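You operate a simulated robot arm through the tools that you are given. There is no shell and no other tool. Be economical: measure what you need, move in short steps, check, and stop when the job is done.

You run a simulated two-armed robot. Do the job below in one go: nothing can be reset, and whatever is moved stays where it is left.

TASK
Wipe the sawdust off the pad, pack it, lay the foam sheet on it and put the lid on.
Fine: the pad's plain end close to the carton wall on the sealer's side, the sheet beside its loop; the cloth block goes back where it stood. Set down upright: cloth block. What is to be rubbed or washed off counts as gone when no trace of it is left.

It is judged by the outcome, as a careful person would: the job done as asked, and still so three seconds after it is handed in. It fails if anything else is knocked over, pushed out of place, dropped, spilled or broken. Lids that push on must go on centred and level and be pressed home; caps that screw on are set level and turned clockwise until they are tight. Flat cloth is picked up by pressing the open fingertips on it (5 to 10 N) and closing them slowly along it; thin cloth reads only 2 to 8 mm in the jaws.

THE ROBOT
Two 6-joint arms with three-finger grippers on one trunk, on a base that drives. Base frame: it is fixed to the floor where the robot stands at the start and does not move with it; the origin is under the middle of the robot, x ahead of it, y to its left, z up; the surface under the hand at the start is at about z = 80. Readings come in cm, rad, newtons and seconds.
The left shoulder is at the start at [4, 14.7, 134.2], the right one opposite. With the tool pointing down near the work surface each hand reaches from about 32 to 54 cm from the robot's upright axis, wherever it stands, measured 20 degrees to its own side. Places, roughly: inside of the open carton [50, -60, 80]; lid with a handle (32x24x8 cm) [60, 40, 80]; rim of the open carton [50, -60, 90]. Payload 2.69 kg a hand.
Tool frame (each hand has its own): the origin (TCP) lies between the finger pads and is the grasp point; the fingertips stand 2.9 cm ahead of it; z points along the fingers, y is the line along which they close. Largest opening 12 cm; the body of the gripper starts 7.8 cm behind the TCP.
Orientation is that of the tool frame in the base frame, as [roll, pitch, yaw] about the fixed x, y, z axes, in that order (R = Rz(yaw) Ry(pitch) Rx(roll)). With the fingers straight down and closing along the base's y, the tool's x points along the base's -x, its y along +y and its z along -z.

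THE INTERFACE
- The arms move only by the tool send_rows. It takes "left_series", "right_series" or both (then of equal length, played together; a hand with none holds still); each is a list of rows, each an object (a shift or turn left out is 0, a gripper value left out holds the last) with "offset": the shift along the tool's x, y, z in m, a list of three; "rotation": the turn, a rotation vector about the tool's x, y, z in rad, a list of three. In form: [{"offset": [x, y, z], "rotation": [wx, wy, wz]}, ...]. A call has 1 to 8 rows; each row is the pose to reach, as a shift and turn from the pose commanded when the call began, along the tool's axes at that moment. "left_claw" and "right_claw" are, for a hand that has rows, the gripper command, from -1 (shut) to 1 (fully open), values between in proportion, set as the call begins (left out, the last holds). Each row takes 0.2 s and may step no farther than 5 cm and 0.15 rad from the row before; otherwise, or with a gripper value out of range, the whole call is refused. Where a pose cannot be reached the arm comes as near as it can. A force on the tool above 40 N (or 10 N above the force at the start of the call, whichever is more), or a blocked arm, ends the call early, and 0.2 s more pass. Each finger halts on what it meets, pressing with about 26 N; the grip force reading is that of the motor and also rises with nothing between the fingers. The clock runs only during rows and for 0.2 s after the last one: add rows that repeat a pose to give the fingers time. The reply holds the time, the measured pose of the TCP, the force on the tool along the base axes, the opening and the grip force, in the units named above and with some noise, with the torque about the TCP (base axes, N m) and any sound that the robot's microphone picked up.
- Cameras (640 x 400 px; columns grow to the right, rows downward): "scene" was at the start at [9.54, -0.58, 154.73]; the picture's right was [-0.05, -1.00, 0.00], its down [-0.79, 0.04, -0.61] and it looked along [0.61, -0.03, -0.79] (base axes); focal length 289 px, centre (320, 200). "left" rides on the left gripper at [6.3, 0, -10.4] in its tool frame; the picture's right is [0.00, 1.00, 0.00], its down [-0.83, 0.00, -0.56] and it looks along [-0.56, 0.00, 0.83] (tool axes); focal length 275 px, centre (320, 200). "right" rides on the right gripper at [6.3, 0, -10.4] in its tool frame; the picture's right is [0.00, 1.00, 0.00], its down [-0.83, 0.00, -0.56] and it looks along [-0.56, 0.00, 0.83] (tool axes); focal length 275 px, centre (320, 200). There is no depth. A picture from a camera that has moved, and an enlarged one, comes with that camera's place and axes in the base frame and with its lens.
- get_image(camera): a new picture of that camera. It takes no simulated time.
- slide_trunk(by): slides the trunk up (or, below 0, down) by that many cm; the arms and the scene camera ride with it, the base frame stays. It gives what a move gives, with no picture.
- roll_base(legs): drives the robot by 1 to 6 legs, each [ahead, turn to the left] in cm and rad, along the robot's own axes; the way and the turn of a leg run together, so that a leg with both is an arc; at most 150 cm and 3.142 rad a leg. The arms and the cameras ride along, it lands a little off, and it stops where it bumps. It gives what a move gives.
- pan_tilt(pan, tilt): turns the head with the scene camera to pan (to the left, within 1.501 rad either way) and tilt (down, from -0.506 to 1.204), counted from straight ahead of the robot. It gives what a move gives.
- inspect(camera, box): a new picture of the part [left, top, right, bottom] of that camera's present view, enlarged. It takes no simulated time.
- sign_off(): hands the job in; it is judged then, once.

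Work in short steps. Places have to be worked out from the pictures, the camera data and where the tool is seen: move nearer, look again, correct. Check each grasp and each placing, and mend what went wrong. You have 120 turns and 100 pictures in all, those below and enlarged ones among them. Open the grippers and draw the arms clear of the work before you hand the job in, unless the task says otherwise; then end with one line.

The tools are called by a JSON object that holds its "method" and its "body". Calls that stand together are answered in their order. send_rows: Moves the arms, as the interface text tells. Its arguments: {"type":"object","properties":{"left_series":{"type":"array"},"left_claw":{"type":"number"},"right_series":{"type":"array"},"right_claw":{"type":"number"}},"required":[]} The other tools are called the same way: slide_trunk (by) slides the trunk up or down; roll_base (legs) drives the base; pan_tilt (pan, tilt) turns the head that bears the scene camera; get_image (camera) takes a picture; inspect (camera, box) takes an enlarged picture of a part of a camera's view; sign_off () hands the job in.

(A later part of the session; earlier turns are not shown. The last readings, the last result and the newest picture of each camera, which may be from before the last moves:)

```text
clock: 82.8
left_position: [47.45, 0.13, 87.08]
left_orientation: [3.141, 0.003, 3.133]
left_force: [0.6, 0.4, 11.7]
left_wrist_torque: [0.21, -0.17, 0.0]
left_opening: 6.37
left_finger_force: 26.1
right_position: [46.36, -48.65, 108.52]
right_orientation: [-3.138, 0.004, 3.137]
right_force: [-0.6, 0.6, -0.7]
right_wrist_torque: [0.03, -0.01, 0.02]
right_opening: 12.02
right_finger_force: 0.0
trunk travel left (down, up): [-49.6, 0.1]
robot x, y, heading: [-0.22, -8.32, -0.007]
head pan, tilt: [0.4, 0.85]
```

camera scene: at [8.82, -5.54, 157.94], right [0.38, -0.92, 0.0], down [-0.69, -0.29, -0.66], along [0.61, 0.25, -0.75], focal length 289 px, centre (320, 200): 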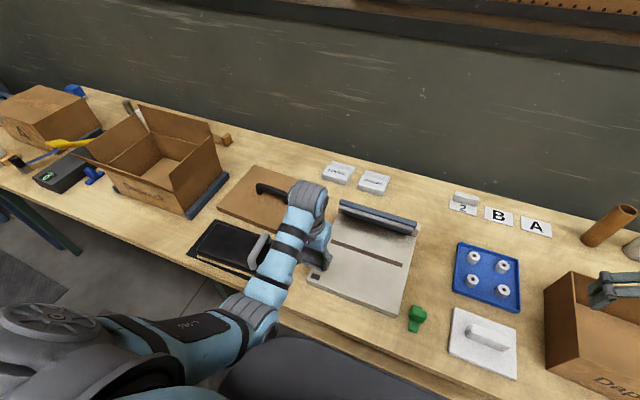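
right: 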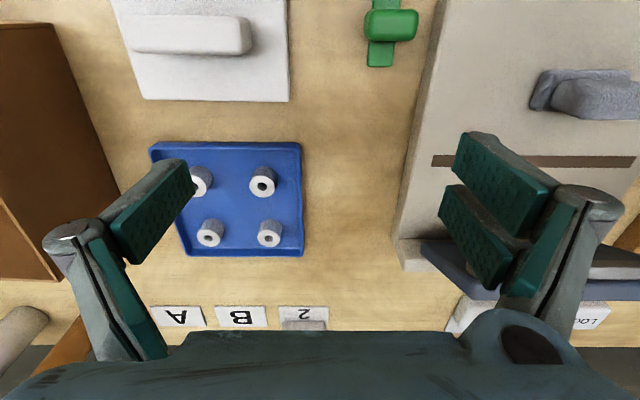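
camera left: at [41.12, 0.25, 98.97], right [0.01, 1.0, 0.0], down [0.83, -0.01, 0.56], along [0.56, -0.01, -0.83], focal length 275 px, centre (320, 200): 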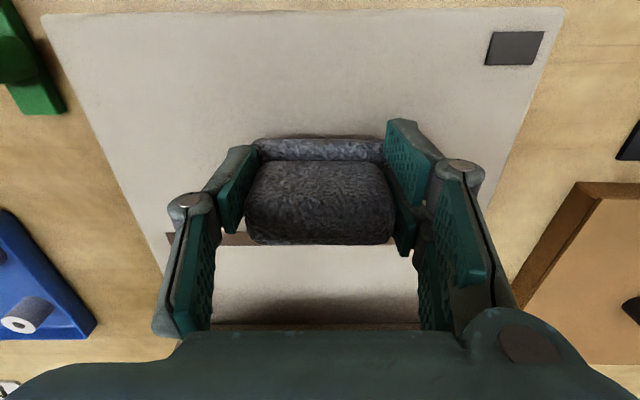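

Contact (12 N). Release and lift.

{"method": "send_rows", "body": {"left_series": [{"offset": [0, 0, -0.001]}, {"offset": [0, 0, -0.001]}, {"offset": [0, 0, -0.001]}, {"offset": [0, 0, -0.001]}], "left_claw": 1}}

{"method": "send_rows", "body": {"left_series": [{"offset": [0, 0, -0.03]}, {"offset": [0, 0, -0.06]}, {"offset": [0.02, 0, -0.08]}]}}

{"method": "get_image", "body": {"camera": "left"}}

```text
clock: 83.8
left_position: [47.44, 0.15, 86.99]
left_orientation: [-3.141, -0.002, 3.132]
left_force: [0.2, 0.3, -0.4]
left_wrist_torque: [0.0, 0.0, 0.02]
left_opening: 12.0
left_finger_force: 0.1
right_position: [46.59, -48.56, 108.48]
right_orientation: [-3.138, 0.004, 3.135]
right_force: [-0.2, 0.2, -0.3]
right_wrist_torque: [-0.02, -0.01, 0.03]
right_opening: 12.01
right_finger_force: 0.0
trunk travel left (down, up): [-49.6, 0.1]
robot x, y, heading: [-0.63, -8.4, -0.011]
head pan, tilt: [0.4, 0.85]
```

```text
clock: 84.6
left_position: [45.23, 0.32, 94.97]
left_orientation: [3.139, -0.001, 3.134]
left_force: [-0.3, 0.0, 0.5]
left_wrist_torque: [0.02, -0.01, -0.01]
left_opening: 12.0
left_finger_force: 0.0
right_position: [46.46, -48.6, 108.51]
right_orientation: [-3.138, 0.004, 3.136]
right_force: [0.7, 0.2, -0.3]
right_wrist_torque: [-0.03, -0.01, -0.02]
right_opening: 12.02
right_finger_force: 0.1
trunk travel left (down, up): [-49.6, 0.1]
robot x, y, heading: [-0.44, -8.47, -0.01]
head pan, tilt: [0.4, 0.85]
```

```text
56 pictures are left
camera left: at [38.98, 0.37, 105.43], right [0.01, 1.0, 0.0], down [0.83, -0.01, 0.56], along [0.56, 0.0, -0.83], focal length 275 px, centre (320, 200)
```

left: 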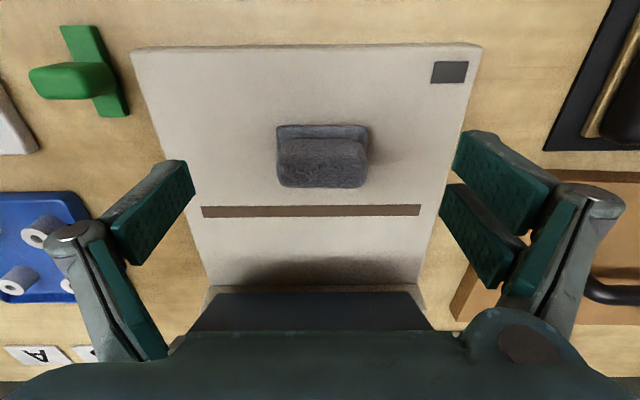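

The block stands back at home. Now I look at the carton and sheet with the right camera, which is near the carton.

{"method": "get_image", "body": {"camera": "right"}}

{"method": "pan_tilt", "body": {"pan": -0.6, "tilt": 0.85}}

{"method": "get_image", "body": {"camera": "scene"}}

```text
55 pictures are left
camera right: at [40.17, -48.67, 118.98], right [0.0, 1.0, 0.0], down [0.83, 0.0, 0.56], along [0.56, 0.0, -0.83], focal length 275 px, centre (320, 200)
```

right: 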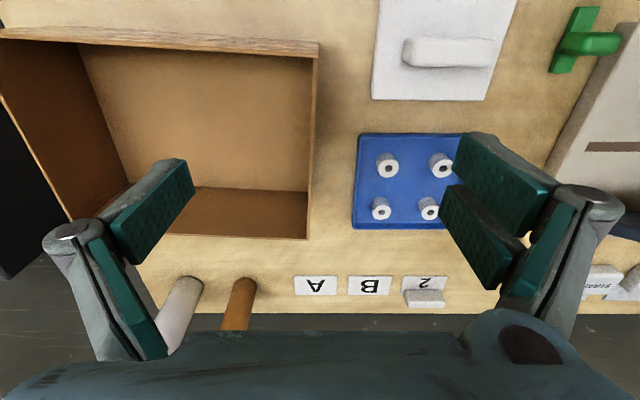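

```text
clock: 85.9
left_position: [45.35, 0.19, 94.98]
left_orientation: [-3.141, -0.002, 3.133]
left_force: [0.1, -1.2, 0.3]
left_wrist_torque: [-0.01, 0.03, 0.0]
left_opening: 12.01
left_finger_force: 0.0
right_position: [46.43, -48.73, 108.47]
right_orientation: [-3.138, 0.003, 3.137]
right_force: [-1.5, 1.2, 0.3]
right_wrist_torque: [0.0, -0.02, 0.0]
right_opening: 12.0
right_finger_force: 0.1
trunk travel left (down, up): [-49.6, 0.1]
robot x, y, heading: [-0.59, -8.05, -0.01]
head pan, tilt: [-0.6, 0.85]
```

```text
54 pictures are left
camera scene: at [8.06, -13.01, 157.94], right [-0.57, -0.82, 0.0], down [-0.62, 0.43, -0.66], along [0.54, -0.38, -0.75], focal length 289 px, centre (320, 200)
```

scene: 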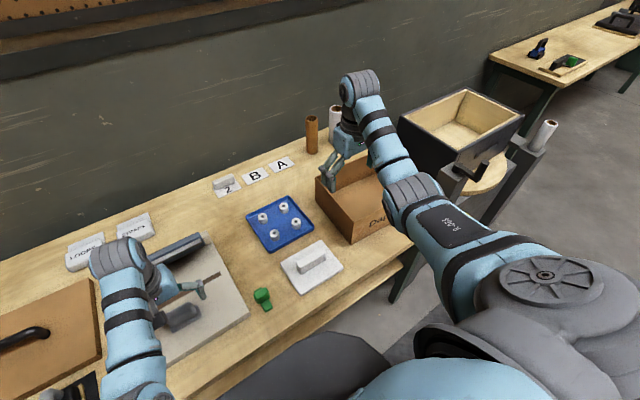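

Carton judged: inside about x 42.5–65, y −81 to −49.5, rim z ≈ 90. The pad's plain end should go near y ≈ −50. I'll carry the pad by its loop with the left hand, so I drive back left to the pad first.

{"method": "roll_base", "body": {"legs": [[-10, 0], [0, -0.59], [-36.5, 0], [0, 0.6], [36.4, 0]]}}

{"method": "pan_tilt", "body": {"pan": 0.2, "tilt": 0.95}}

{"method": "get_image", "body": {"camera": "left"}}

{"method": "get_image", "body": {"camera": "scene"}}

```text
clock: 94.1
left_position: [40.82, 21.74, 95.25]
left_orientation: [3.142, 0.003, -3.133]
left_force: [-0.1, 0.5, 0.3]
left_wrist_torque: [0.01, -0.02, -0.01]
left_opening: 12.0
left_finger_force: 0.0
right_position: [42.85, -27.16, 108.57]
right_orientation: [-3.139, 0.007, -3.132]
right_force: [-0.3, 0.4, 0.2]
right_wrist_torque: [0.02, -0.05, 0.0]
right_opening: 11.98
right_finger_force: 0.0
trunk travel left (down, up): [-49.6, 0.1]
robot x, y, heading: [-4.46, 12.47, 0.011]
head pan, tilt: [-0.6, 0.85]
```

```text
clock: 95.3
left_position: [41.05, 21.84, 94.92]
left_orientation: [3.141, 0.0, -3.133]
left_force: [0.5, 0.1, 1.0]
left_wrist_torque: [-0.01, 0.02, -0.01]
left_opening: 12.01
left_finger_force: 0.1
right_position: [43.01, -27.19, 108.52]
right_orientation: [-3.138, 0.003, -3.13]
right_force: [0.3, -0.1, -0.3]
right_wrist_torque: [0.0, 0.02, 0.0]
right_opening: 12.01
right_finger_force: 0.0
trunk travel left (down, up): [-49.6, 0.1]
robot x, y, heading: [-4.67, 12.17, 0.005]
head pan, tilt: [0.201, 0.949]
```

```text
53 pictures are left
camera left: at [34.68, 21.68, 105.29], right [0.0, 1.0, 0.0], down [0.83, 0.0, 0.55], along [0.55, 0.0, -0.83], focal length 275 px, centre (320, 200)
```

left: 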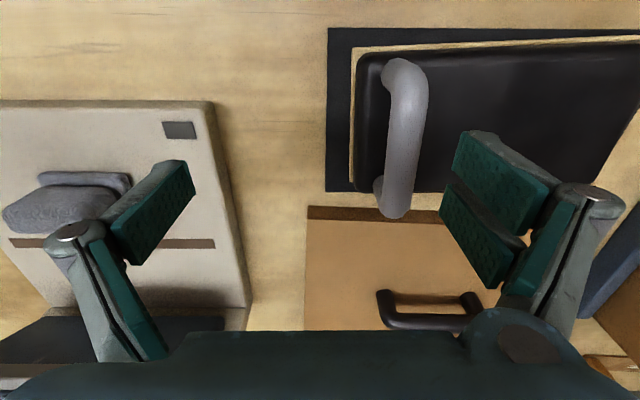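

```text
52 pictures are left
camera scene: at [4.6, 13.68, 157.19], right [0.21, -0.98, 0.0], down [-0.8, -0.17, -0.58], along [0.57, 0.12, -0.81], focal length 289 px, centre (320, 200)
```

scene: 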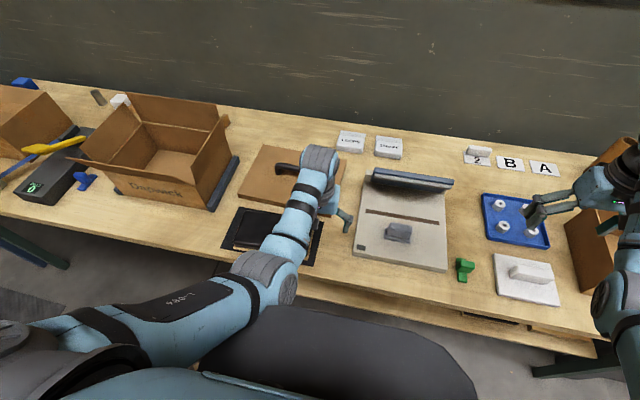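

Loop bar judged centred at [42.4, 27.4], axis z ≈ 87, yawed ≈ +0.07. I move above it with matching yaw.

{"method": "send_rows", "body": {"left_series": [{"offset": [-0.007, 0.03, 0.0], "rotation": [0, 0, -0.06]}, {"offset": [-0.0135, 0.055, 0.02], "rotation": [0, 0, -0.06]}, {"offset": [-0.0135, 0.055, 0.035], "rotation": [0, 0, -0.06]}]}}

{"method": "get_image", "body": {"camera": "left"}}

```text
clock: 96.1
left_position: [42.57, 27.14, 91.36]
left_orientation: [3.141, -0.001, -3.074]
left_force: [0.2, 0.2, 0.2]
left_wrist_torque: [0.01, -0.02, -0.02]
left_opening: 12.0
left_finger_force: 0.1
right_position: [43.05, -27.27, 108.4]
right_orientation: [-3.138, 0.003, -3.131]
right_force: [-0.6, -0.8, 0.5]
right_wrist_torque: [-0.01, 0.04, 0.01]
right_opening: 12.0
right_finger_force: 0.1
trunk travel left (down, up): [-49.6, 0.1]
robot x, y, heading: [-4.56, 12.52, 0.009]
head pan, tilt: [0.201, 0.949]
```

```text
51 pictures are left
camera left: at [36.08, 26.75, 101.77], right [-0.06, 1.0, 0.0], down [0.83, 0.05, 0.55], along [0.55, 0.04, -0.83], focal length 275 px, centre (320, 200)
```

left: 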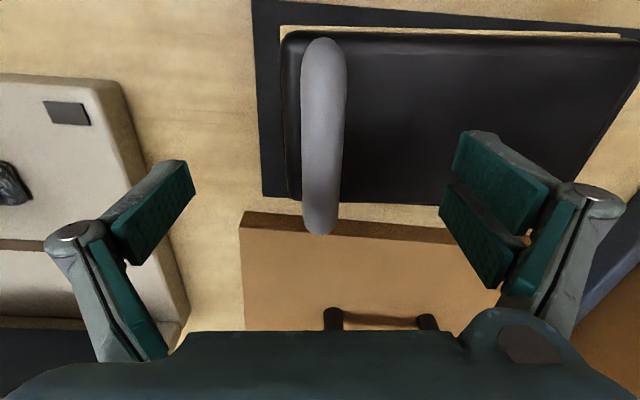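

Aligned. Descend to grip height and close.

{"method": "send_rows", "body": {"left_series": [{"offset": [0.003, 0.001, 0.02]}, {"offset": [0.003, 0.001, 0.037]}, {"offset": [0.003, 0.001, 0.037]}]}}

{"method": "send_rows", "body": {"left_series": [{"offset": [0, 0, 0]}, {"offset": [0, 0, 0]}, {"offset": [0, 0, 0]}, {"offset": [0, 0, 0]}, {"offset": [0, 0, 0]}], "left_claw": -1}}

{"method": "get_image", "body": {"camera": "left"}}

```text
clock: 96.9
left_position: [41.86, 27.08, 87.63]
left_orientation: [-3.14, 0.0, -3.073]
left_force: [-0.5, -0.7, 0.2]
left_wrist_torque: [0.03, -0.03, -0.01]
left_opening: 11.99
left_finger_force: 0.1
right_position: [43.0, -27.23, 108.48]
right_orientation: [-3.138, 0.004, -3.132]
right_force: [-0.1, 1.0, -0.3]
right_wrist_torque: [0.0, 0.01, -0.02]
right_opening: 11.99
right_finger_force: 0.1
trunk travel left (down, up): [-49.6, 0.1]
robot x, y, heading: [-4.44, 12.34, 0.005]
head pan, tilt: [0.201, 0.949]
```

```text
clock: 98.1
left_position: [41.97, 27.2, 87.44]
left_orientation: [-3.141, -0.003, -3.074]
left_force: [0.6, -0.8, -0.9]
left_wrist_torque: [0.01, -0.12, -0.19]
left_opening: 2.0
left_finger_force: 26.2
right_position: [43.0, -27.12, 108.51]
right_orientation: [-3.138, 0.004, -3.13]
right_force: [0.1, 0.0, 0.3]
right_wrist_torque: [0.02, 0.02, -0.01]
right_opening: 11.98
right_finger_force: 0.1
trunk travel left (down, up): [-49.6, 0.1]
robot x, y, heading: [-4.6, 12.68, 0.013]
head pan, tilt: [0.201, 0.949]
```

```text
50 pictures are left
camera left: at [35.66, 26.78, 98.0], right [-0.06, 1.0, 0.0], down [0.83, 0.05, 0.55], along [0.55, 0.04, -0.83], focal length 275 px, centre (320, 200)
```

left: 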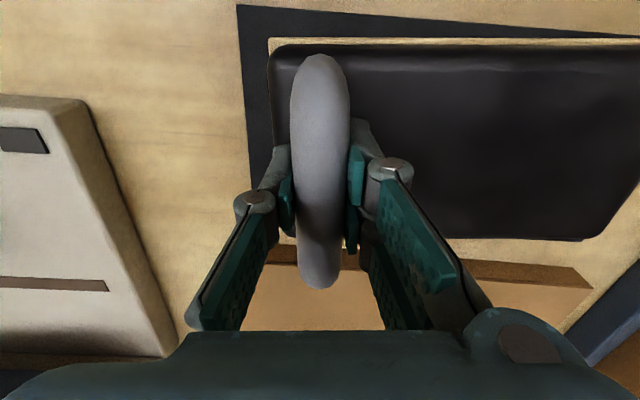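

Bar gripped at 2.0 cm. Lift a few cm and see how the pad hangs.

{"method": "send_rows", "body": {"left_series": [{"offset": [0, 0, -0.01]}, {"offset": [0, 0, -0.025]}, {"offset": [0, 0, -0.04]}, {"offset": [0, 0, -0.05]}]}}

{"method": "get_image", "body": {"camera": "left"}}

{"method": "inspect", "body": {"camera": "scene", "box": [200, 180, 380, 300]}}

```text
clock: 99.1
left_position: [42.06, 27.15, 92.79]
left_orientation: [-3.14, -0.002, -3.072]
left_force: [0.2, -0.7, -2.3]
left_wrist_torque: [-0.17, 0.02, -0.02]
left_opening: 2.0
left_finger_force: 25.9
right_position: [43.09, -27.17, 108.47]
right_orientation: [-3.139, 0.004, -3.131]
right_force: [0.1, 0.6, 0.1]
right_wrist_torque: [0.03, -0.01, -0.01]
right_opening: 12.01
right_finger_force: 0.1
trunk travel left (down, up): [-49.6, 0.1]
robot x, y, heading: [-4.88, 12.52, 0.01]
head pan, tilt: [0.201, 0.949]
```

```text
49 pictures are left
camera left: at [35.68, 26.84, 103.07], right [-0.06, 1.0, 0.0], down [0.83, 0.05, 0.55], along [0.55, 0.04, -0.83], focal length 275 px, centre (320, 200)
```

left: 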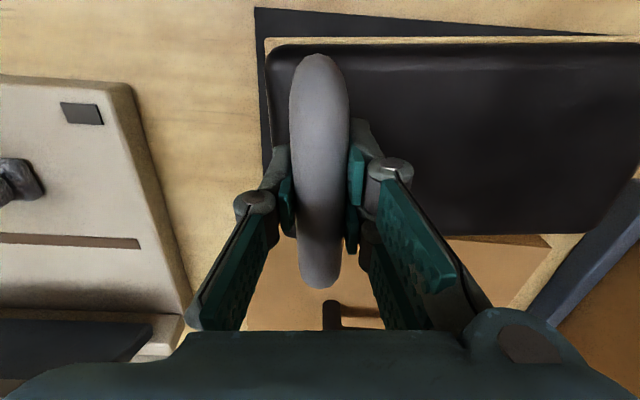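

```text
3.33 times, centred on (290, 240) of scene
camera zoom: at [4.64, 13.72, 157.19], right [0.21, -0.98, 0.0], down [-0.8, -0.17, -0.58], along [0.57, 0.12, -0.81], focal length 964 px, centre (420, 67)
```

zoom: 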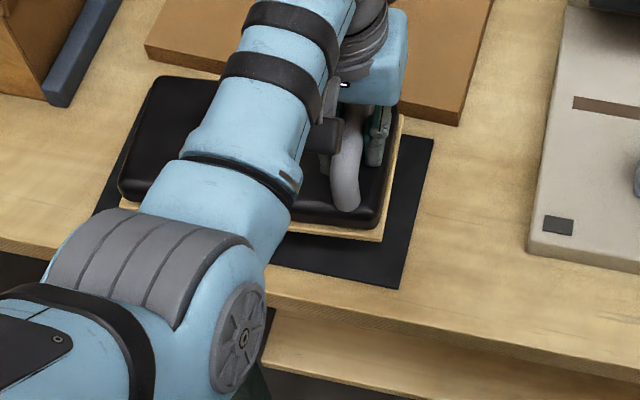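

The pad is light (≈0.25 kg) and hangs level, with its wooden bottom attached. I raise it to about z 100 and tuck the right hand nearer the middle for the drive.

{"method": "send_rows", "body": {"left_series": [{"offset": [-0.005, 0, -0.02]}, {"offset": [-0.01, 0, -0.04]}, {"offset": [-0.015, 0, -0.06]}, {"offset": [-0.02, 0, -0.08]}, {"offset": [-0.02, 0, -0.08]}, {"offset": [-0.02, 0, -0.08]}], "right_series": [{"offset": [-0.01, 0.04, 0.02]}, {"offset": [-0.02, 0.09, 0.04]}, {"offset": [-0.02, 0.135, 0.06]}, {"offset": [-0.02, 0.18, 0.07]}, {"offset": [-0.02, 0.22, 0.07]}, {"offset": [-0.02, 0.26, 0.07]}]}}

```text
refused: row 2 steps farther than a row can; nothing moved
```

{"method": "send_rows", "body": {"left_series": [{"offset": [-0.005, 0, -0.02]}, {"offset": [-0.01, 0, -0.04]}, {"offset": [-0.015, 0, -0.06]}, {"offset": [-0.02, 0, -0.08]}, {"offset": [-0.02, 0, -0.08]}, {"offset": [-0.02, 0, -0.08]}, {"offset": [-0.02, 0, -0.08]}], "right_series": [{"offset": [-0.01, 0.038, 0.015]}, {"offset": [-0.02, 0.076, 0.03]}, {"offset": [-0.02, 0.114, 0.045]}, {"offset": [-0.02, 0.152, 0.06]}, {"offset": [-0.02, 0.19, 0.07]}, {"offset": [-0.02, 0.228, 0.07]}, {"offset": [-0.02, 0.26, 0.07]}]}}

```text
clock: 100.7
left_position: [44.18, 27.58, 100.59]
left_orientation: [3.14, -0.002, -3.075]
left_force: [0.2, 0.1, -2.4]
left_wrist_torque: [-0.19, -0.01, 0.02]
left_opening: 2.01
left_finger_force: 26.1
right_position: [44.74, -0.99, 101.28]
right_orientation: [-3.139, 0.005, -3.131]
right_force: [-0.2, 0.2, 0.2]
right_wrist_torque: [-0.05, 0.02, 0.0]
right_opening: 11.98
right_finger_force: 0.0
right hand out of reach, approached as far as the arm can: row 1
trunk travel left (down, up): [-49.6, 0.1]
robot x, y, heading: [-4.53, 12.71, 0.007]
head pan, tilt: [0.201, 0.949]
```

Both set. I back off, drive along the table to the right and turn partly toward the carton.

{"method": "roll_base", "body": {"legs": [[-22, 0], [0, -1.571], [57, 0], [0, 1.12]]}}

{"method": "pan_tilt", "body": {"pan": 0.1, "tilt": 0.8}}

{"method": "get_image", "body": {"camera": "scene"}}

{"method": "get_image", "body": {"camera": "left"}}

```text
clock: 111.8
left_position: [24.29, -51.94, 100.5]
left_orientation: [3.142, -0.003, 2.77]
left_force: [-0.3, 0.5, -3.0]
left_wrist_torque: [-0.15, 0.11, 0.0]
left_opening: 1.95
left_finger_force: 25.7
right_position: [12.77, -78.14, 101.17]
right_orientation: [-3.137, 0.003, 2.711]
right_force: [-0.2, 0.0, -0.2]
right_wrist_torque: [0.01, 0.02, -0.04]
right_opening: 12.01
right_finger_force: 0.1
trunk travel left (down, up): [-49.6, 0.1]
robot x, y, heading: [-26.35, -44.82, -0.428]
head pan, tilt: [0.201, 0.949]
```

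```text
clock: 112.5
left_position: [24.29, -51.92, 100.72]
left_orientation: [-3.142, -0.003, 2.771]
left_force: [0.0, -0.2, -2.6]
left_wrist_torque: [-0.14, 0.03, 0.0]
left_opening: 1.99
left_finger_force: 25.3
right_position: [12.66, -77.93, 101.24]
right_orientation: [-3.137, 0.003, 2.712]
right_force: [0.3, -0.4, 0.0]
right_wrist_torque: [0.02, -0.03, -0.01]
right_opening: 11.99
right_finger_force: 0.1
trunk travel left (down, up): [-49.6, 0.1]
robot x, y, heading: [-26.36, -44.69, -0.431]
head pan, tilt: [0.099, 0.799]
```

```text
47 pictures are left
camera scene: at [-16.58, -48.37, 158.33], right [-0.33, -0.95, 0.0], down [-0.68, 0.23, -0.7], along [0.66, -0.23, -0.72], focal length 289 px, centre (320, 200)
```

scene: 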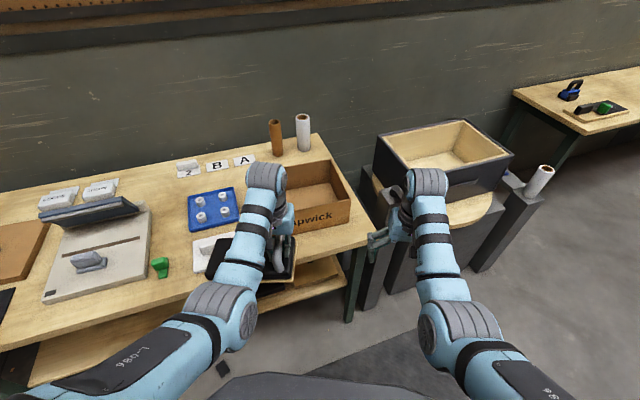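

```text
46 pictures are left
camera left: at [18.39, -49.59, 110.93], right [0.37, 0.93, 0.0], down [0.77, -0.31, 0.55], along [0.52, -0.2, -0.83], focal length 275 px, centre (320, 200)
```

left: 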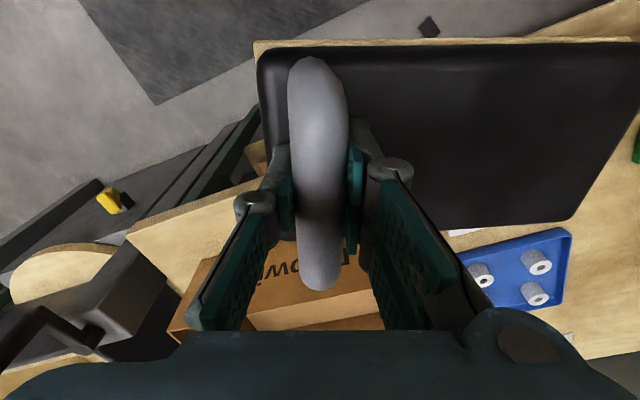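

There is a machine handle near [36, −90, 95] that my right hand must avoid; I tuck the right hand further inward and higher before advancing.

{"method": "send_rows", "body": {"right_series": [{"offset": [0.0, 0.03, -0.01]}, {"offset": [0.0, 0.06, -0.02]}, {"offset": [0.0, 0.085, -0.035]}, {"offset": [0.0, 0.085, -0.035]}]}}

```text
clock: 113.5
left_position: [24.27, -51.87, 100.64]
left_orientation: [-3.141, -0.001, 2.77]
left_force: [-0.2, -0.6, -1.3]
left_wrist_torque: [-0.13, 0.06, 0.02]
left_opening: 1.99
left_finger_force: 25.7
right_position: [16.04, -70.31, 104.7]
right_orientation: [-3.139, 0.004, 2.71]
right_force: [0.1, -0.4, -0.8]
right_wrist_torque: [-0.01, -0.02, -0.02]
right_opening: 12.0
right_finger_force: 0.0
trunk travel left (down, up): [-49.6, 0.1]
robot x, y, heading: [-26.4, -44.47, -0.431]
head pan, tilt: [0.099, 0.799]
```

I raise the right hand more, then advance half way with a slight extra turn and look.

{"method": "send_rows", "body": {"right_series": [{"offset": [-0.01, 0.01, -0.03]}, {"offset": [-0.02, 0.015, -0.06]}, {"offset": [-0.03, 0.015, -0.07]}]}}

{"method": "roll_base", "body": {"legs": [[0, -0.07], [16, 0]]}}

{"method": "get_image", "body": {"camera": "scene"}}

{"method": "get_image", "body": {"camera": "right"}}

```text
clock: 114.3
left_position: [24.28, -51.89, 100.49]
left_orientation: [-3.141, -0.001, 2.769]
left_force: [-0.5, 0.0, -2.5]
left_wrist_torque: [-0.12, 0.1, -0.01]
left_opening: 2.01
left_finger_force: 26.0
right_position: [19.62, -70.06, 111.68]
right_orientation: [-3.14, 0.004, 2.712]
right_force: [0.0, 0.4, -0.2]
right_wrist_torque: [-0.01, 0.0, -0.03]
right_opening: 11.98
right_finger_force: 0.0
trunk travel left (down, up): [-49.6, 0.1]
robot x, y, heading: [-26.2, -45.07, -0.432]
head pan, tilt: [0.099, 0.799]
```

```text
clock: 116.2
left_position: [37.36, -62.91, 100.73]
left_orientation: [3.14, 0.001, 2.701]
left_force: [-0.3, 0.1, -1.9]
left_wrist_torque: [-0.09, 0.06, 0.01]
left_opening: 2.0
left_finger_force: 26.0
right_position: [31.39, -80.79, 111.81]
right_orientation: [-3.138, 0.008, 2.641]
right_force: [-0.7, 0.1, 0.5]
right_wrist_torque: [-0.01, -0.05, -0.02]
right_opening: 11.99
right_finger_force: 0.1
trunk travel left (down, up): [-49.6, 0.1]
robot x, y, heading: [-12.25, -52.3, -0.499]
head pan, tilt: [0.099, 0.799]
```

```text
45 pictures are left
camera scene: at [-3.37, -56.47, 158.38], right [-0.39, -0.92, 0.0], down [-0.66, 0.28, -0.7], along [0.64, -0.27, -0.71], focal length 289 px, centre (320, 200)
```

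scene: 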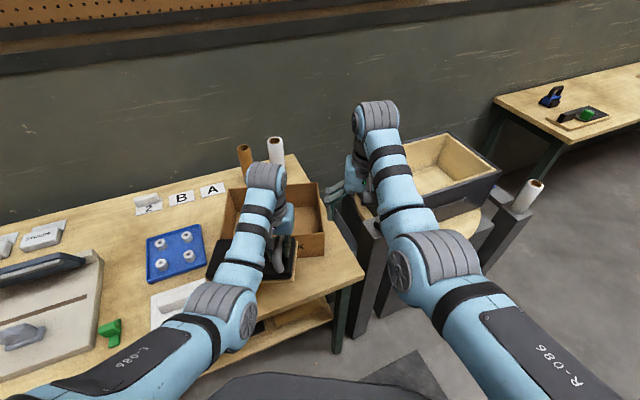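

```text
44 pictures are left
camera right: at [25.83, -77.82, 122.35], right [0.48, 0.88, 0.0], down [0.73, -0.39, 0.56], along [0.49, -0.27, -0.83], focal length 275 px, centre (320, 200)
```

right: 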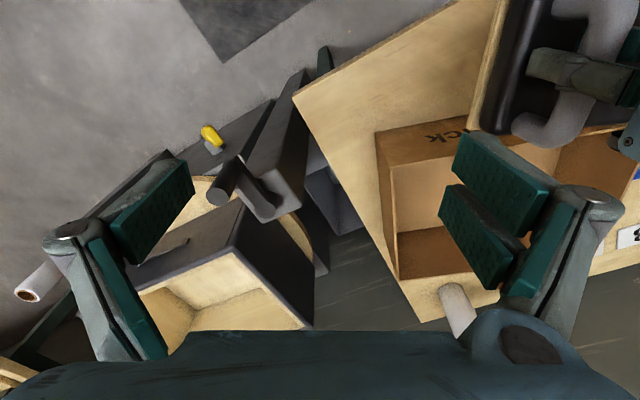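

Clearance above the machine is ample. Advance the remaining 16 cm.

{"method": "roll_base", "body": {"legs": [[16, 0]]}}

{"method": "get_image", "body": {"camera": "left"}}

{"method": "get_image", "body": {"camera": "right"}}

```text
clock: 117.7
left_position: [51.34, -70.7, 100.81]
left_orientation: [-3.141, 0.002, 2.699]
left_force: [-0.5, 0.2, -1.2]
left_wrist_torque: [-0.17, 0.07, 0.0]
left_opening: 1.98
left_finger_force: 25.8
right_position: [45.41, -88.6, 111.9]
right_orientation: [-3.138, 0.008, 2.641]
right_force: [0.1, -0.2, 0.1]
right_wrist_torque: [0.0, -0.03, -0.02]
right_opening: 12.02
right_finger_force: 0.0
trunk travel left (down, up): [-49.6, 0.1]
robot x, y, heading: [1.61, -60.05, -0.503]
head pan, tilt: [0.099, 0.799]
```

```text
43 pictures are left
camera left: at [45.58, -67.94, 111.07], right [0.43, 0.9, 0.0], down [0.75, -0.36, 0.56], along [0.5, -0.24, -0.83], focal length 275 px, centre (320, 200)
```

left: 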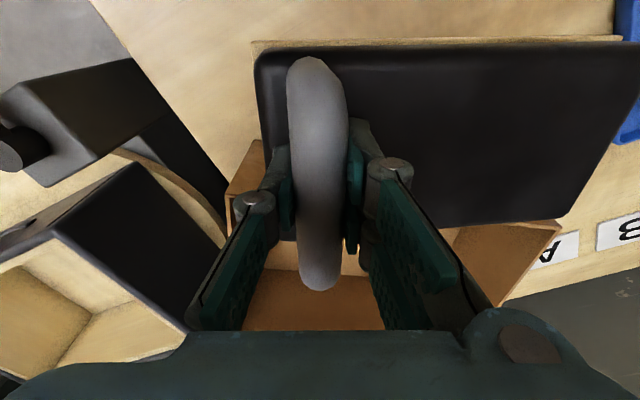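

```text
42 pictures are left
camera right: at [39.81, -85.54, 122.35], right [0.48, 0.88, 0.0], down [0.73, -0.39, 0.56], along [0.49, -0.27, -0.83], focal length 275 px, centre (320, 200)
```

right: 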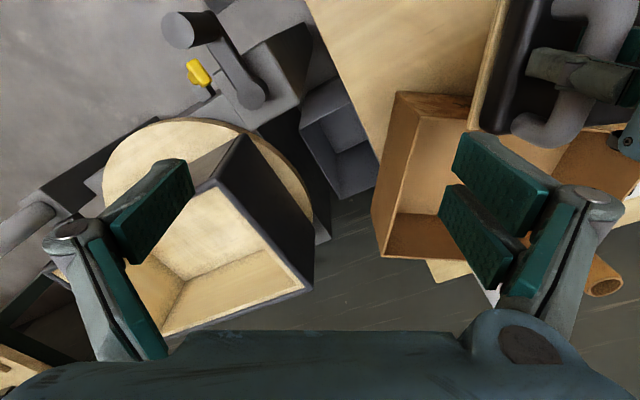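

I align the pad to the carton (yaw ≈ 3.09) and centre it so its plain end will be ~0.8 cm from the +y wall, still above the rim.

{"method": "send_rows", "body": {"left_series": [{"offset": [0.004, 0.002, 0.0], "rotation": [0, 0, -0.13]}, {"offset": [0.008, 0.004, 0.0], "rotation": [0, 0, -0.26]}, {"offset": [0.012, 0.005, 0.0], "rotation": [0, 0, -0.39]}, {"offset": [0.012, 0.005, 0.0], "rotation": [0, 0, -0.39]}]}}

{"method": "pan_tilt", "body": {"pan": 0.3, "tilt": 1.0}}

{"method": "get_image", "body": {"camera": "left"}}

{"method": "get_image", "body": {"camera": "scene"}}

```text
clock: 118.7
left_position: [50.69, -69.79, 100.55]
left_orientation: [3.14, -0.004, 3.088]
left_force: [0.6, -0.1, -2.6]
left_wrist_torque: [-0.14, 0.05, 0.04]
left_opening: 2.0
left_finger_force: 25.6
right_position: [45.75, -88.83, 111.68]
right_orientation: [-3.137, 0.003, 2.641]
right_force: [0.6, -0.2, -0.3]
right_wrist_torque: [0.01, 0.02, 0.01]
right_opening: 12.01
right_finger_force: 0.1
trunk travel left (down, up): [-49.6, 0.1]
robot x, y, heading: [1.99, -59.93, -0.498]
head pan, tilt: [0.099, 0.799]
```

```text
clock: 119.4
left_position: [50.79, -69.89, 100.55]
left_orientation: [3.14, -0.003, 3.086]
left_force: [0.3, 0.4, -2.2]
left_wrist_torque: [-0.15, 0.04, 0.02]
left_opening: 1.99
left_finger_force: 25.8
right_position: [45.72, -88.72, 111.62]
right_orientation: [-3.138, 0.003, 2.641]
right_force: [-0.8, -0.3, -0.5]
right_wrist_torque: [0.0, 0.02, -0.01]
right_opening: 11.99
right_finger_force: 0.1
trunk travel left (down, up): [-49.6, 0.1]
robot x, y, heading: [2.06, -59.91, -0.501]
head pan, tilt: [0.3, 1.0]
```

```text
41 pictures are left
camera left: at [44.41, -69.45, 110.94], right [0.06, 1.0, 0.0], down [0.83, -0.05, 0.55], along [0.55, -0.03, -0.83], focal length 275 px, centre (320, 200)
```

left: 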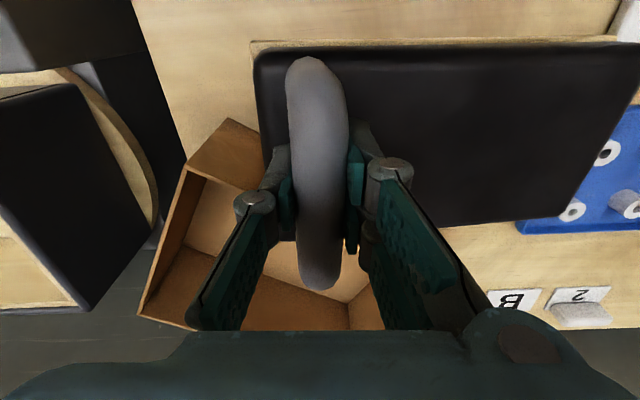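

```text
40 pictures are left
camera scene: at [10.55, -62.63, 156.83], right [-0.2, -0.98, 0.0], down [-0.82, 0.17, -0.54], along [0.53, -0.11, -0.84], focal length 289 px, centre (320, 200)
```

scene: 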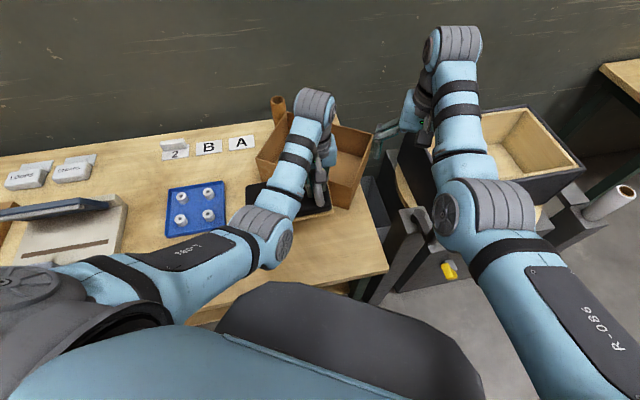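

The carton now appears turned and shoved: the pad must have caught its rim (rim higher than I assumed). I lift the pad higher straight away and take a careful look.

{"method": "send_rows", "body": {"left_series": [{"offset": [-0.005, 0, -0.025]}, {"offset": [-0.01, 0, -0.05]}, {"offset": [-0.015, 0, -0.075]}, {"offset": [-0.015, 0, -0.075]}]}}

{"method": "pan_tilt", "body": {"pan": 0.35, "tilt": 0.85}}

{"method": "inspect", "body": {"camera": "scene", "box": [200, 60, 440, 260]}}

{"method": "get_image", "body": {"camera": "left"}}

```text
clock: 120.4
left_position: [54.01, -71.2, 106.41]
left_orientation: [3.139, -0.003, 3.088]
left_force: [0.1, -0.7, -2.7]
left_wrist_torque: [-0.16, 0.01, -0.03]
left_opening: 1.98
left_finger_force: 26.4
left hand out of reach, approached as far as the arm can: row 2, 3, 4
right_position: [45.64, -88.81, 111.67]
right_orientation: [-3.138, 0.004, 2.64]
right_force: [-0.6, 0.3, -1.0]
right_wrist_torque: [0.0, -0.03, 0.01]
right_opening: 12.0
right_finger_force: 0.1
trunk travel left (down, up): [-49.6, 0.1]
robot x, y, heading: [1.83, -60.04, -0.504]
head pan, tilt: [0.3, 1.0]
```

```text
clock: 121.1
left_position: [54.05, -71.13, 106.52]
left_orientation: [3.141, -0.002, 3.086]
left_force: [1.0, -0.1, -2.1]
left_wrist_torque: [-0.19, 0.05, -0.01]
left_opening: 2.0
left_finger_force: 25.9
right_position: [45.65, -88.79, 111.72]
right_orientation: [-3.138, 0.002, 2.641]
right_force: [0.0, -0.4, 0.1]
right_wrist_torque: [-0.02, 0.03, 0.01]
right_opening: 11.99
right_finger_force: 0.0
trunk travel left (down, up): [-49.6, 0.1]
robot x, y, heading: [1.73, -60.05, -0.501]
head pan, tilt: [0.351, 0.85]
```

```text
2.00 times, centred on (320, 160) of scene
camera zoom: at [11.43, -62.39, 157.93], right [-0.15, -0.99, 0.0], down [-0.74, 0.11, -0.66], along [0.65, -0.1, -0.75], focal length 578 px, centre (320, 280)
```

zoom: 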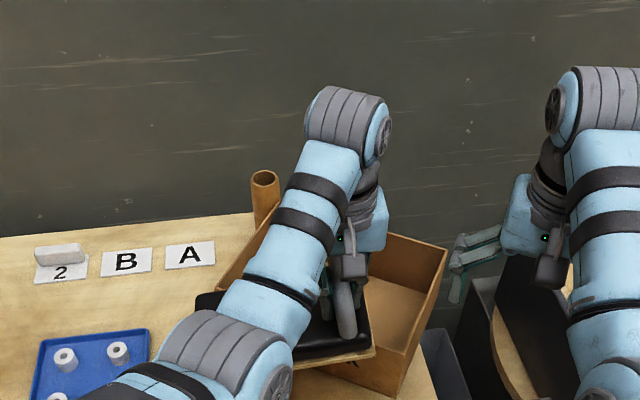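

```text
38 pictures are left
camera left: at [47.7, -70.88, 116.8], right [0.06, 1.0, 0.0], down [0.83, -0.05, 0.55], along [0.55, -0.03, -0.83], focal length 275 px, centre (320, 200)
```

left: 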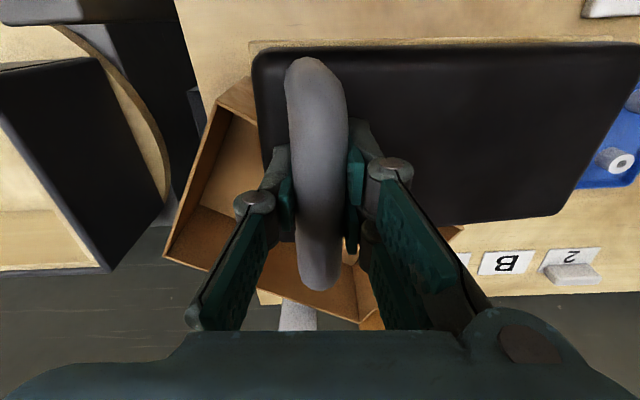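

I back straight out with the pad held high, then survey the carton.

{"method": "roll_base", "body": {"legs": [[-24, 0]]}}

{"method": "pan_tilt", "body": {"pan": 0.15, "tilt": 0.7}}

{"method": "get_image", "body": {"camera": "scene"}}

{"method": "get_image", "body": {"camera": "right"}}

```text
clock: 122.9
left_position: [33.21, -59.87, 106.18]
left_orientation: [3.137, -0.005, 3.087]
left_force: [0.4, -0.8, -2.8]
left_wrist_torque: [-0.15, 0.04, 0.0]
left_opening: 1.98
left_finger_force: 26.1
right_position: [24.81, -77.35, 111.45]
right_orientation: [-3.138, 0.0, 2.641]
right_force: [0.0, 0.3, 0.3]
right_wrist_torque: [-0.03, 0.06, -0.01]
right_opening: 11.99
right_finger_force: 0.1
trunk travel left (down, up): [-49.6, 0.1]
robot x, y, heading: [-19.51, -48.42, -0.507]
head pan, tilt: [0.351, 0.85]
```

```text
clock: 123.6
left_position: [32.9, -59.64, 106.32]
left_orientation: [3.14, -0.003, 3.088]
left_force: [-0.4, -0.5, -2.6]
left_wrist_torque: [-0.14, 0.02, 0.0]
left_opening: 1.98
left_finger_force: 25.2
right_position: [24.59, -77.18, 111.51]
right_orientation: [-3.14, 0.004, 2.64]
right_force: [0.3, -0.6, 0.1]
right_wrist_torque: [0.0, 0.01, -0.01]
right_opening: 12.02
right_finger_force: 0.1
trunk travel left (down, up): [-49.6, 0.1]
robot x, y, heading: [-19.41, -48.2, -0.503]
head pan, tilt: [0.15, 0.7]
```

```text
37 pictures are left
camera scene: at [-9.34, -52.57, 159.15], right [-0.35, -0.94, 0.0], down [-0.61, 0.22, -0.76], along [0.72, -0.26, -0.65], focal length 289 px, centre (320, 200)
```

scene: 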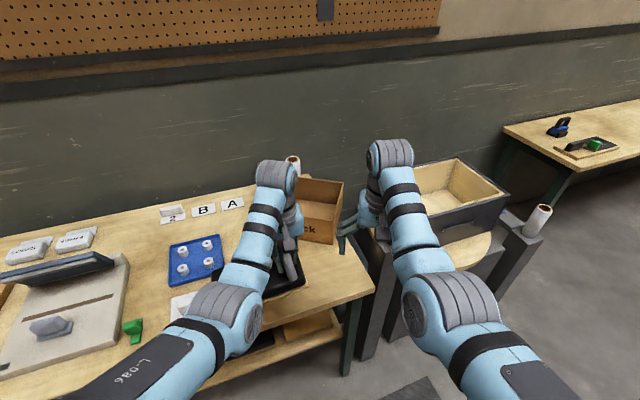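

```text
36 pictures are left
camera right: at [19.08, -74.18, 122.12], right [0.48, 0.88, 0.0], down [0.73, -0.39, 0.56], along [0.49, -0.27, -0.83], focal length 275 px, centre (320, 200)
```

right: 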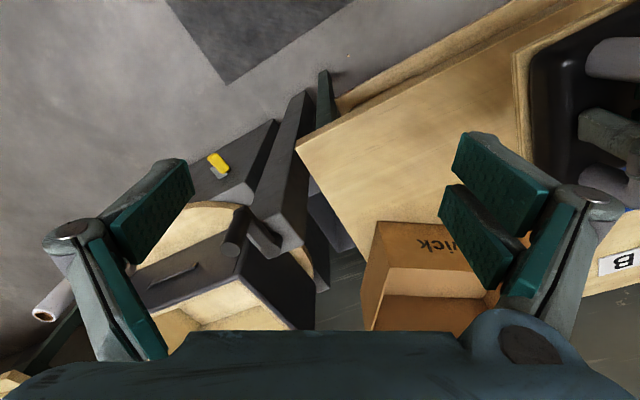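

I rotate the base left so both arms frame the carton squarely and get a clean view of it.

{"method": "roll_base", "body": {"legs": [[0, 0.35]]}}

{"method": "pan_tilt", "body": {"pan": -0.1, "tilt": 0.7}}

{"method": "get_image", "body": {"camera": "right"}}

{"method": "get_image", "body": {"camera": "scene"}}

```text
clock: 125.1
left_position: [33.52, -41.11, 106.49]
left_orientation: [3.14, -0.004, -2.846]
left_force: [-0.2, 0.0, -1.9]
left_wrist_torque: [-0.13, -0.03, 0.03]
left_opening: 1.97
left_finger_force: 25.4
right_position: [31.72, -60.48, 111.73]
right_orientation: [-3.14, 0.003, 2.989]
right_force: [0.0, 0.1, 0.2]
right_wrist_torque: [0.0, -0.05, 0.01]
right_opening: 12.0
right_finger_force: 0.0
trunk travel left (down, up): [-49.6, 0.1]
robot x, y, heading: [-18.93, -48.21, -0.154]
head pan, tilt: [0.15, 0.7]
```

```text
clock: 125.8
left_position: [33.57, -41.07, 106.44]
left_orientation: [3.141, -0.001, -2.845]
left_force: [-0.2, 0.1, -2.2]
left_wrist_torque: [-0.12, -0.05, 0.01]
left_opening: 1.97
left_finger_force: 25.9
right_position: [31.73, -60.4, 111.55]
right_orientation: [-3.139, 0.004, 2.989]
right_force: [0.9, 1.1, 0.2]
right_wrist_torque: [0.03, 0.0, -0.03]
right_opening: 11.99
right_finger_force: 0.1
trunk travel left (down, up): [-49.6, 0.1]
robot x, y, heading: [-19.4, -48.39, -0.15]
head pan, tilt: [-0.099, 0.7]
```

```text
35 pictures are left
camera right: at [25.46, -59.42, 122.17], right [0.15, 0.99, 0.0], down [0.82, -0.12, 0.56], along [0.55, -0.08, -0.83], focal length 275 px, centre (320, 200)
```

right: 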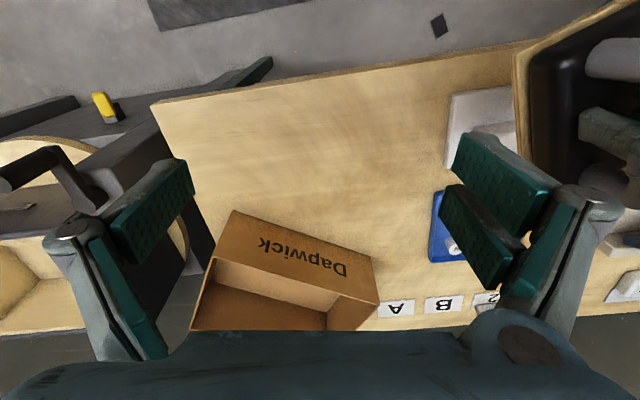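

```text
34 pictures are left
camera scene: at [-9.01, -51.0, 159.16], right [-0.25, -0.97, 0.0], down [-0.62, 0.16, -0.76], along [0.74, -0.19, -0.64], focal length 289 px, centre (320, 200)
```

scene: 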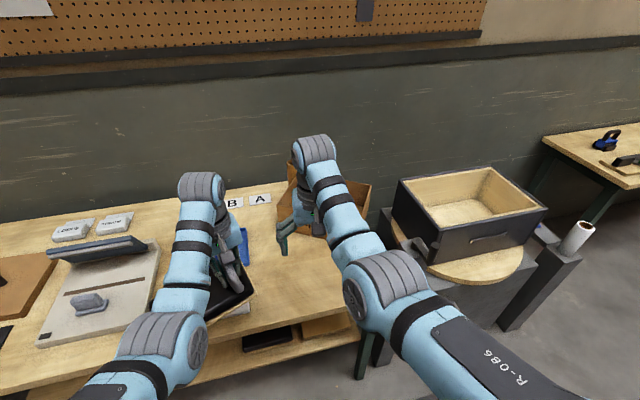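

Rim is actually at z ≈ 92; the carton was shoved to about center [71, −73], yaw −0.53, from its place (near-right corner ≈ [43, −48.6], yaw ≈ −0.05). The tubes still stand. I'll raise the pad higher, go round squarely in front of the carton, and pull it back by its −y wall with the right hand.

{"method": "send_rows", "body": {"left_series": [{"offset": [-0.005, 0, -0.02]}, {"offset": [-0.01, 0, -0.04]}, {"offset": [-0.015, 0, -0.06]}, {"offset": [-0.02, 0, -0.07]}]}}

{"method": "roll_base", "body": {"legs": [[0, -1.42], [18.6, 0], [0, 1.571], [12, 0]]}}

{"method": "get_image", "body": {"camera": "right"}}

```text
clock: 126.8
left_position: [36.93, -40.82, 112.98]
left_orientation: [3.14, -0.003, -2.846]
left_force: [0.1, 0.5, -2.1]
left_wrist_torque: [-0.17, -0.03, -0.04]
left_opening: 1.98
left_finger_force: 25.9
left hand out of reach, approached as far as the arm can: row 1, 2, 3, 4
right_position: [31.56, -60.21, 111.63]
right_orientation: [-3.138, 0.005, 2.988]
right_force: [0.0, 0.1, -0.2]
right_wrist_torque: [0.0, 0.0, 0.01]
right_opening: 12.0
right_finger_force: 0.1
trunk travel left (down, up): [-49.6, 0.1]
robot x, y, heading: [-19.31, -48.44, -0.154]
head pan, tilt: [-0.099, 0.7]
```

```text
clock: 137.0
left_position: [47.96, -54.18, 112.98]
left_orientation: [-3.126, 0.027, -2.73]
left_force: [1.3, 0.5, -2.6]
left_wrist_torque: [-0.14, 0.03, 0.0]
left_opening: 2.0
left_finger_force: 26.2
right_position: [44.25, -73.84, 111.72]
right_orientation: [-3.14, 0.004, 3.102]
right_force: [1.3, -0.5, -0.2]
right_wrist_torque: [-0.01, 0.08, 0.03]
right_opening: 11.99
right_finger_force: 0.0
trunk travel left (down, up): [-49.6, 0.1]
robot x, y, heading: [-7.67, -67.78, -0.04]
head pan, tilt: [-0.099, 0.7]
stopped in leg 4: the robot was blocked; the commanded pose is now the measured one
```

```text
33 pictures are left
camera right: at [37.9, -73.68, 122.19], right [0.04, 1.0, 0.0], down [0.83, -0.03, 0.56], along [0.56, -0.02, -0.83], focal length 275 px, centre (320, 200)
```

right: 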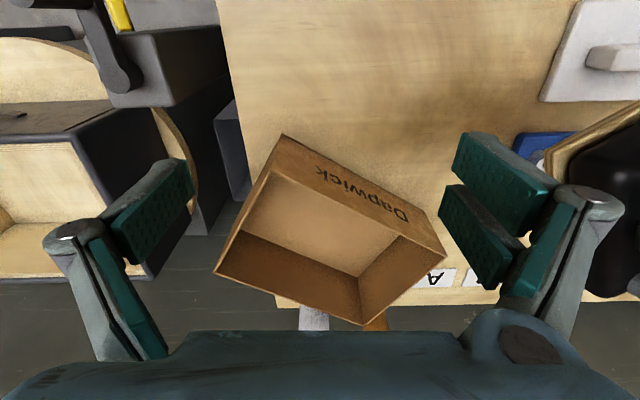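

The base bumped something at the right (machine stand). I retreat, shift 10 cm to the left and come forward there instead.

{"method": "roll_base", "body": {"legs": [[-14, 0], [0, 1.6], [10, 0], [0, -1.57], [20, 0]]}}

```text
clock: 147.9
left_position: [52.28, -41.07, 113.28]
left_orientation: [-3.126, 0.029, -2.689]
left_force: [-0.1, 0.3, -1.3]
left_wrist_torque: [-0.15, -0.06, -0.01]
left_opening: 2.0
left_finger_force: 26.1
right_position: [48.91, -60.82, 112.38]
right_orientation: [-3.14, 0.016, -3.139]
right_force: [-0.3, -0.2, -0.2]
right_wrist_torque: [-0.02, -0.02, -0.04]
right_opening: 12.0
right_finger_force: 0.0
trunk travel left (down, up): [-49.6, 0.1]
robot x, y, heading: [-1.8, -57.31, 0.003]
head pan, tilt: [-0.099, 0.7]
```

No bump here. I go forward 7 cm more and lower the trunk 8 cm to lengthen the right arm's reach (the pad stays above z 100).

{"method": "roll_base", "body": {"legs": [[7, 0]]}}

{"method": "slide_trunk", "body": {"by": -8}}

{"method": "send_rows", "body": {"right_series": [{"offset": [0.0, -0.03, 0.0]}, {"offset": [0.0, -0.06, 0.01]}, {"offset": [0.0, -0.085, 0.02]}, {"offset": [0.0, -0.105, 0.025]}], "right_claw": -1, "left_series": [{"offset": [0.0, 0.0, -0.02]}, {"offset": [0.0, 0.0, -0.04]}, {"offset": [0.0, 0.0, -0.05]}, {"offset": [0.0, 0.0, -0.05]}]}}

{"method": "get_image", "body": {"camera": "right"}}

```text
clock: 148.9
left_position: [59.18, -41.2, 113.31]
left_orientation: [-3.123, 0.034, -2.688]
left_force: [-1.1, -0.1, -5.7]
left_wrist_torque: [-0.09, 0.15, 0.06]
left_opening: 2.01
left_finger_force: 26.2
right_position: [55.55, -60.78, 112.27]
right_orientation: [3.141, 0.015, 3.141]
right_force: [0.3, 1.6, -2.2]
right_wrist_torque: [-0.14, 0.05, 0.0]
right_opening: 11.99
right_finger_force: 0.1
trunk travel left (down, up): [-49.6, 0.1]
robot x, y, heading: [5.05, -57.3, 0.002]
head pan, tilt: [-0.099, 0.7]
```

```text
clock: 150.1
left_position: [59.41, -41.13, 105.27]
left_orientation: [-3.123, 0.032, -2.685]
left_force: [-0.4, -0.4, -2.2]
left_wrist_torque: [-0.11, -0.03, 0.01]
left_opening: 2.0
left_finger_force: 26.1
right_position: [55.83, -60.79, 104.32]
right_orientation: [-3.139, 0.013, -3.141]
right_force: [-0.4, -0.2, -1.7]
right_wrist_torque: [0.0, 0.05, 0.0]
right_opening: 11.99
right_finger_force: 0.0
trunk travel left (down, up): [-41.6, 8.1]
robot x, y, heading: [5.34, -57.08, 0.0]
head pan, tilt: [-0.099, 0.7]
```

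```text
clock: 151.1
left_position: [61.2, -41.45, 110.03]
left_orientation: [-3.123, 0.032, -2.688]
left_force: [0.4, -0.5, -2.7]
left_wrist_torque: [-0.15, -0.03, 0.0]
left_opening: 2.0
left_finger_force: 26.1
left hand out of reach, approached as far as the arm can: row 1, 2, 3, 4
right_position: [57.37, -71.04, 100.74]
right_orientation: [3.138, 0.017, -3.141]
right_force: [-0.8, -0.3, 0.8]
right_wrist_torque: [0.0, 0.01, 0.0]
right_opening: 0.0
right_finger_force: 26.1
right hand out of reach, approached as far as the arm can: row 1, 2, 3, 4
trunk travel left (down, up): [-41.6, 8.1]
robot x, y, heading: [4.85, -57.12, -0.001]
head pan, tilt: [-0.099, 0.7]
```

```text
32 pictures are left
camera right: at [51.0, -71.1, 111.17], right [-0.01, 1.0, 0.0], down [0.82, 0.0, 0.57], along [0.57, 0.0, -0.82], focal length 275 px, centre (320, 200)
```

right: 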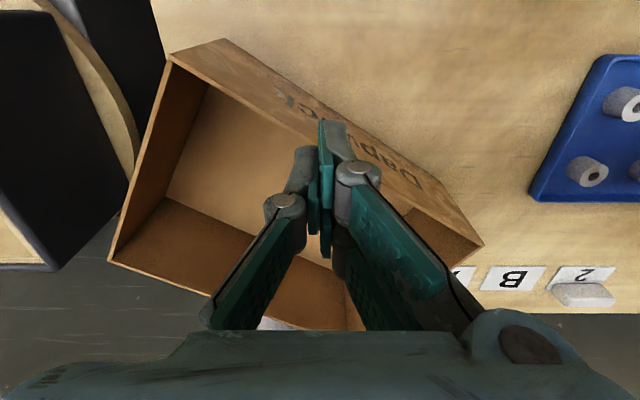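

The hook point inside the front wall must be about [61.8, −70.5]; I advance 4.5 cm more so it's comfortably in reach.

{"method": "roll_base", "body": {"legs": [[4.5, 0]]}}

{"method": "send_rows", "body": {"right_series": [{"offset": [-0.005, 0.005, 0.02]}, {"offset": [-0.007, 0.008, 0.04]}, {"offset": [-0.007, 0.008, 0.06]}, {"offset": [-0.007, 0.008, 0.08]}]}}

{"method": "get_image", "body": {"camera": "right"}}

```text
clock: 152.0
left_position: [64.88, -41.28, 110.38]
left_orientation: [-3.12, 0.043, -2.688]
left_force: [-0.1, 0.5, -2.0]
left_wrist_torque: [-0.11, 0.05, 0.0]
left_opening: 1.98
left_finger_force: 26.4
right_position: [61.17, -70.88, 101.23]
right_orientation: [3.141, 0.026, -3.139]
right_force: [0.4, -0.1, -0.3]
right_wrist_torque: [-0.04, 0.03, -0.02]
right_opening: 0.03
right_finger_force: 25.6
trunk travel left (down, up): [-41.6, 8.1]
robot x, y, heading: [9.62, -57.17, 0.003]
head pan, tilt: [-0.099, 0.7]
```

```text
clock: 153.0
left_position: [65.02, -41.29, 110.33]
left_orientation: [-3.119, 0.041, -2.689]
left_force: [0.8, -0.2, -2.6]
left_wrist_torque: [-0.12, 0.01, 0.02]
left_opening: 2.0
left_finger_force: 25.7
right_position: [62.39, -70.01, 94.63]
right_orientation: [3.139, 0.03, -3.138]
right_force: [-6.6, -0.4, 21.2]
right_wrist_torque: [0.03, 0.72, 0.01]
right_opening: 0.0
right_finger_force: 25.5
trunk travel left (down, up): [-41.6, 8.1]
robot x, y, heading: [9.79, -57.06, 0.002]
head pan, tilt: [-0.099, 0.7]
stopped in row 4 (right hand): the force on the tool passed its limit at 64 N (the readings are from after the stop); the commanded pose is now the measured one
```

```text
31 pictures are left
camera right: at [55.86, -70.06, 104.93], right [-0.01, 1.0, 0.0], down [0.81, 0.0, 0.58], along [0.58, 0.01, -0.81], focal length 275 px, centre (320, 200)
```

right: 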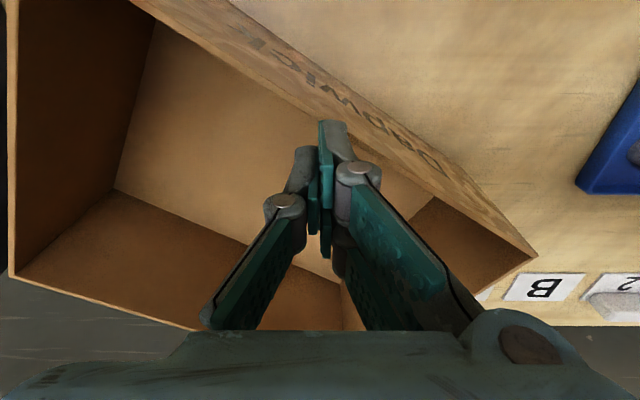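

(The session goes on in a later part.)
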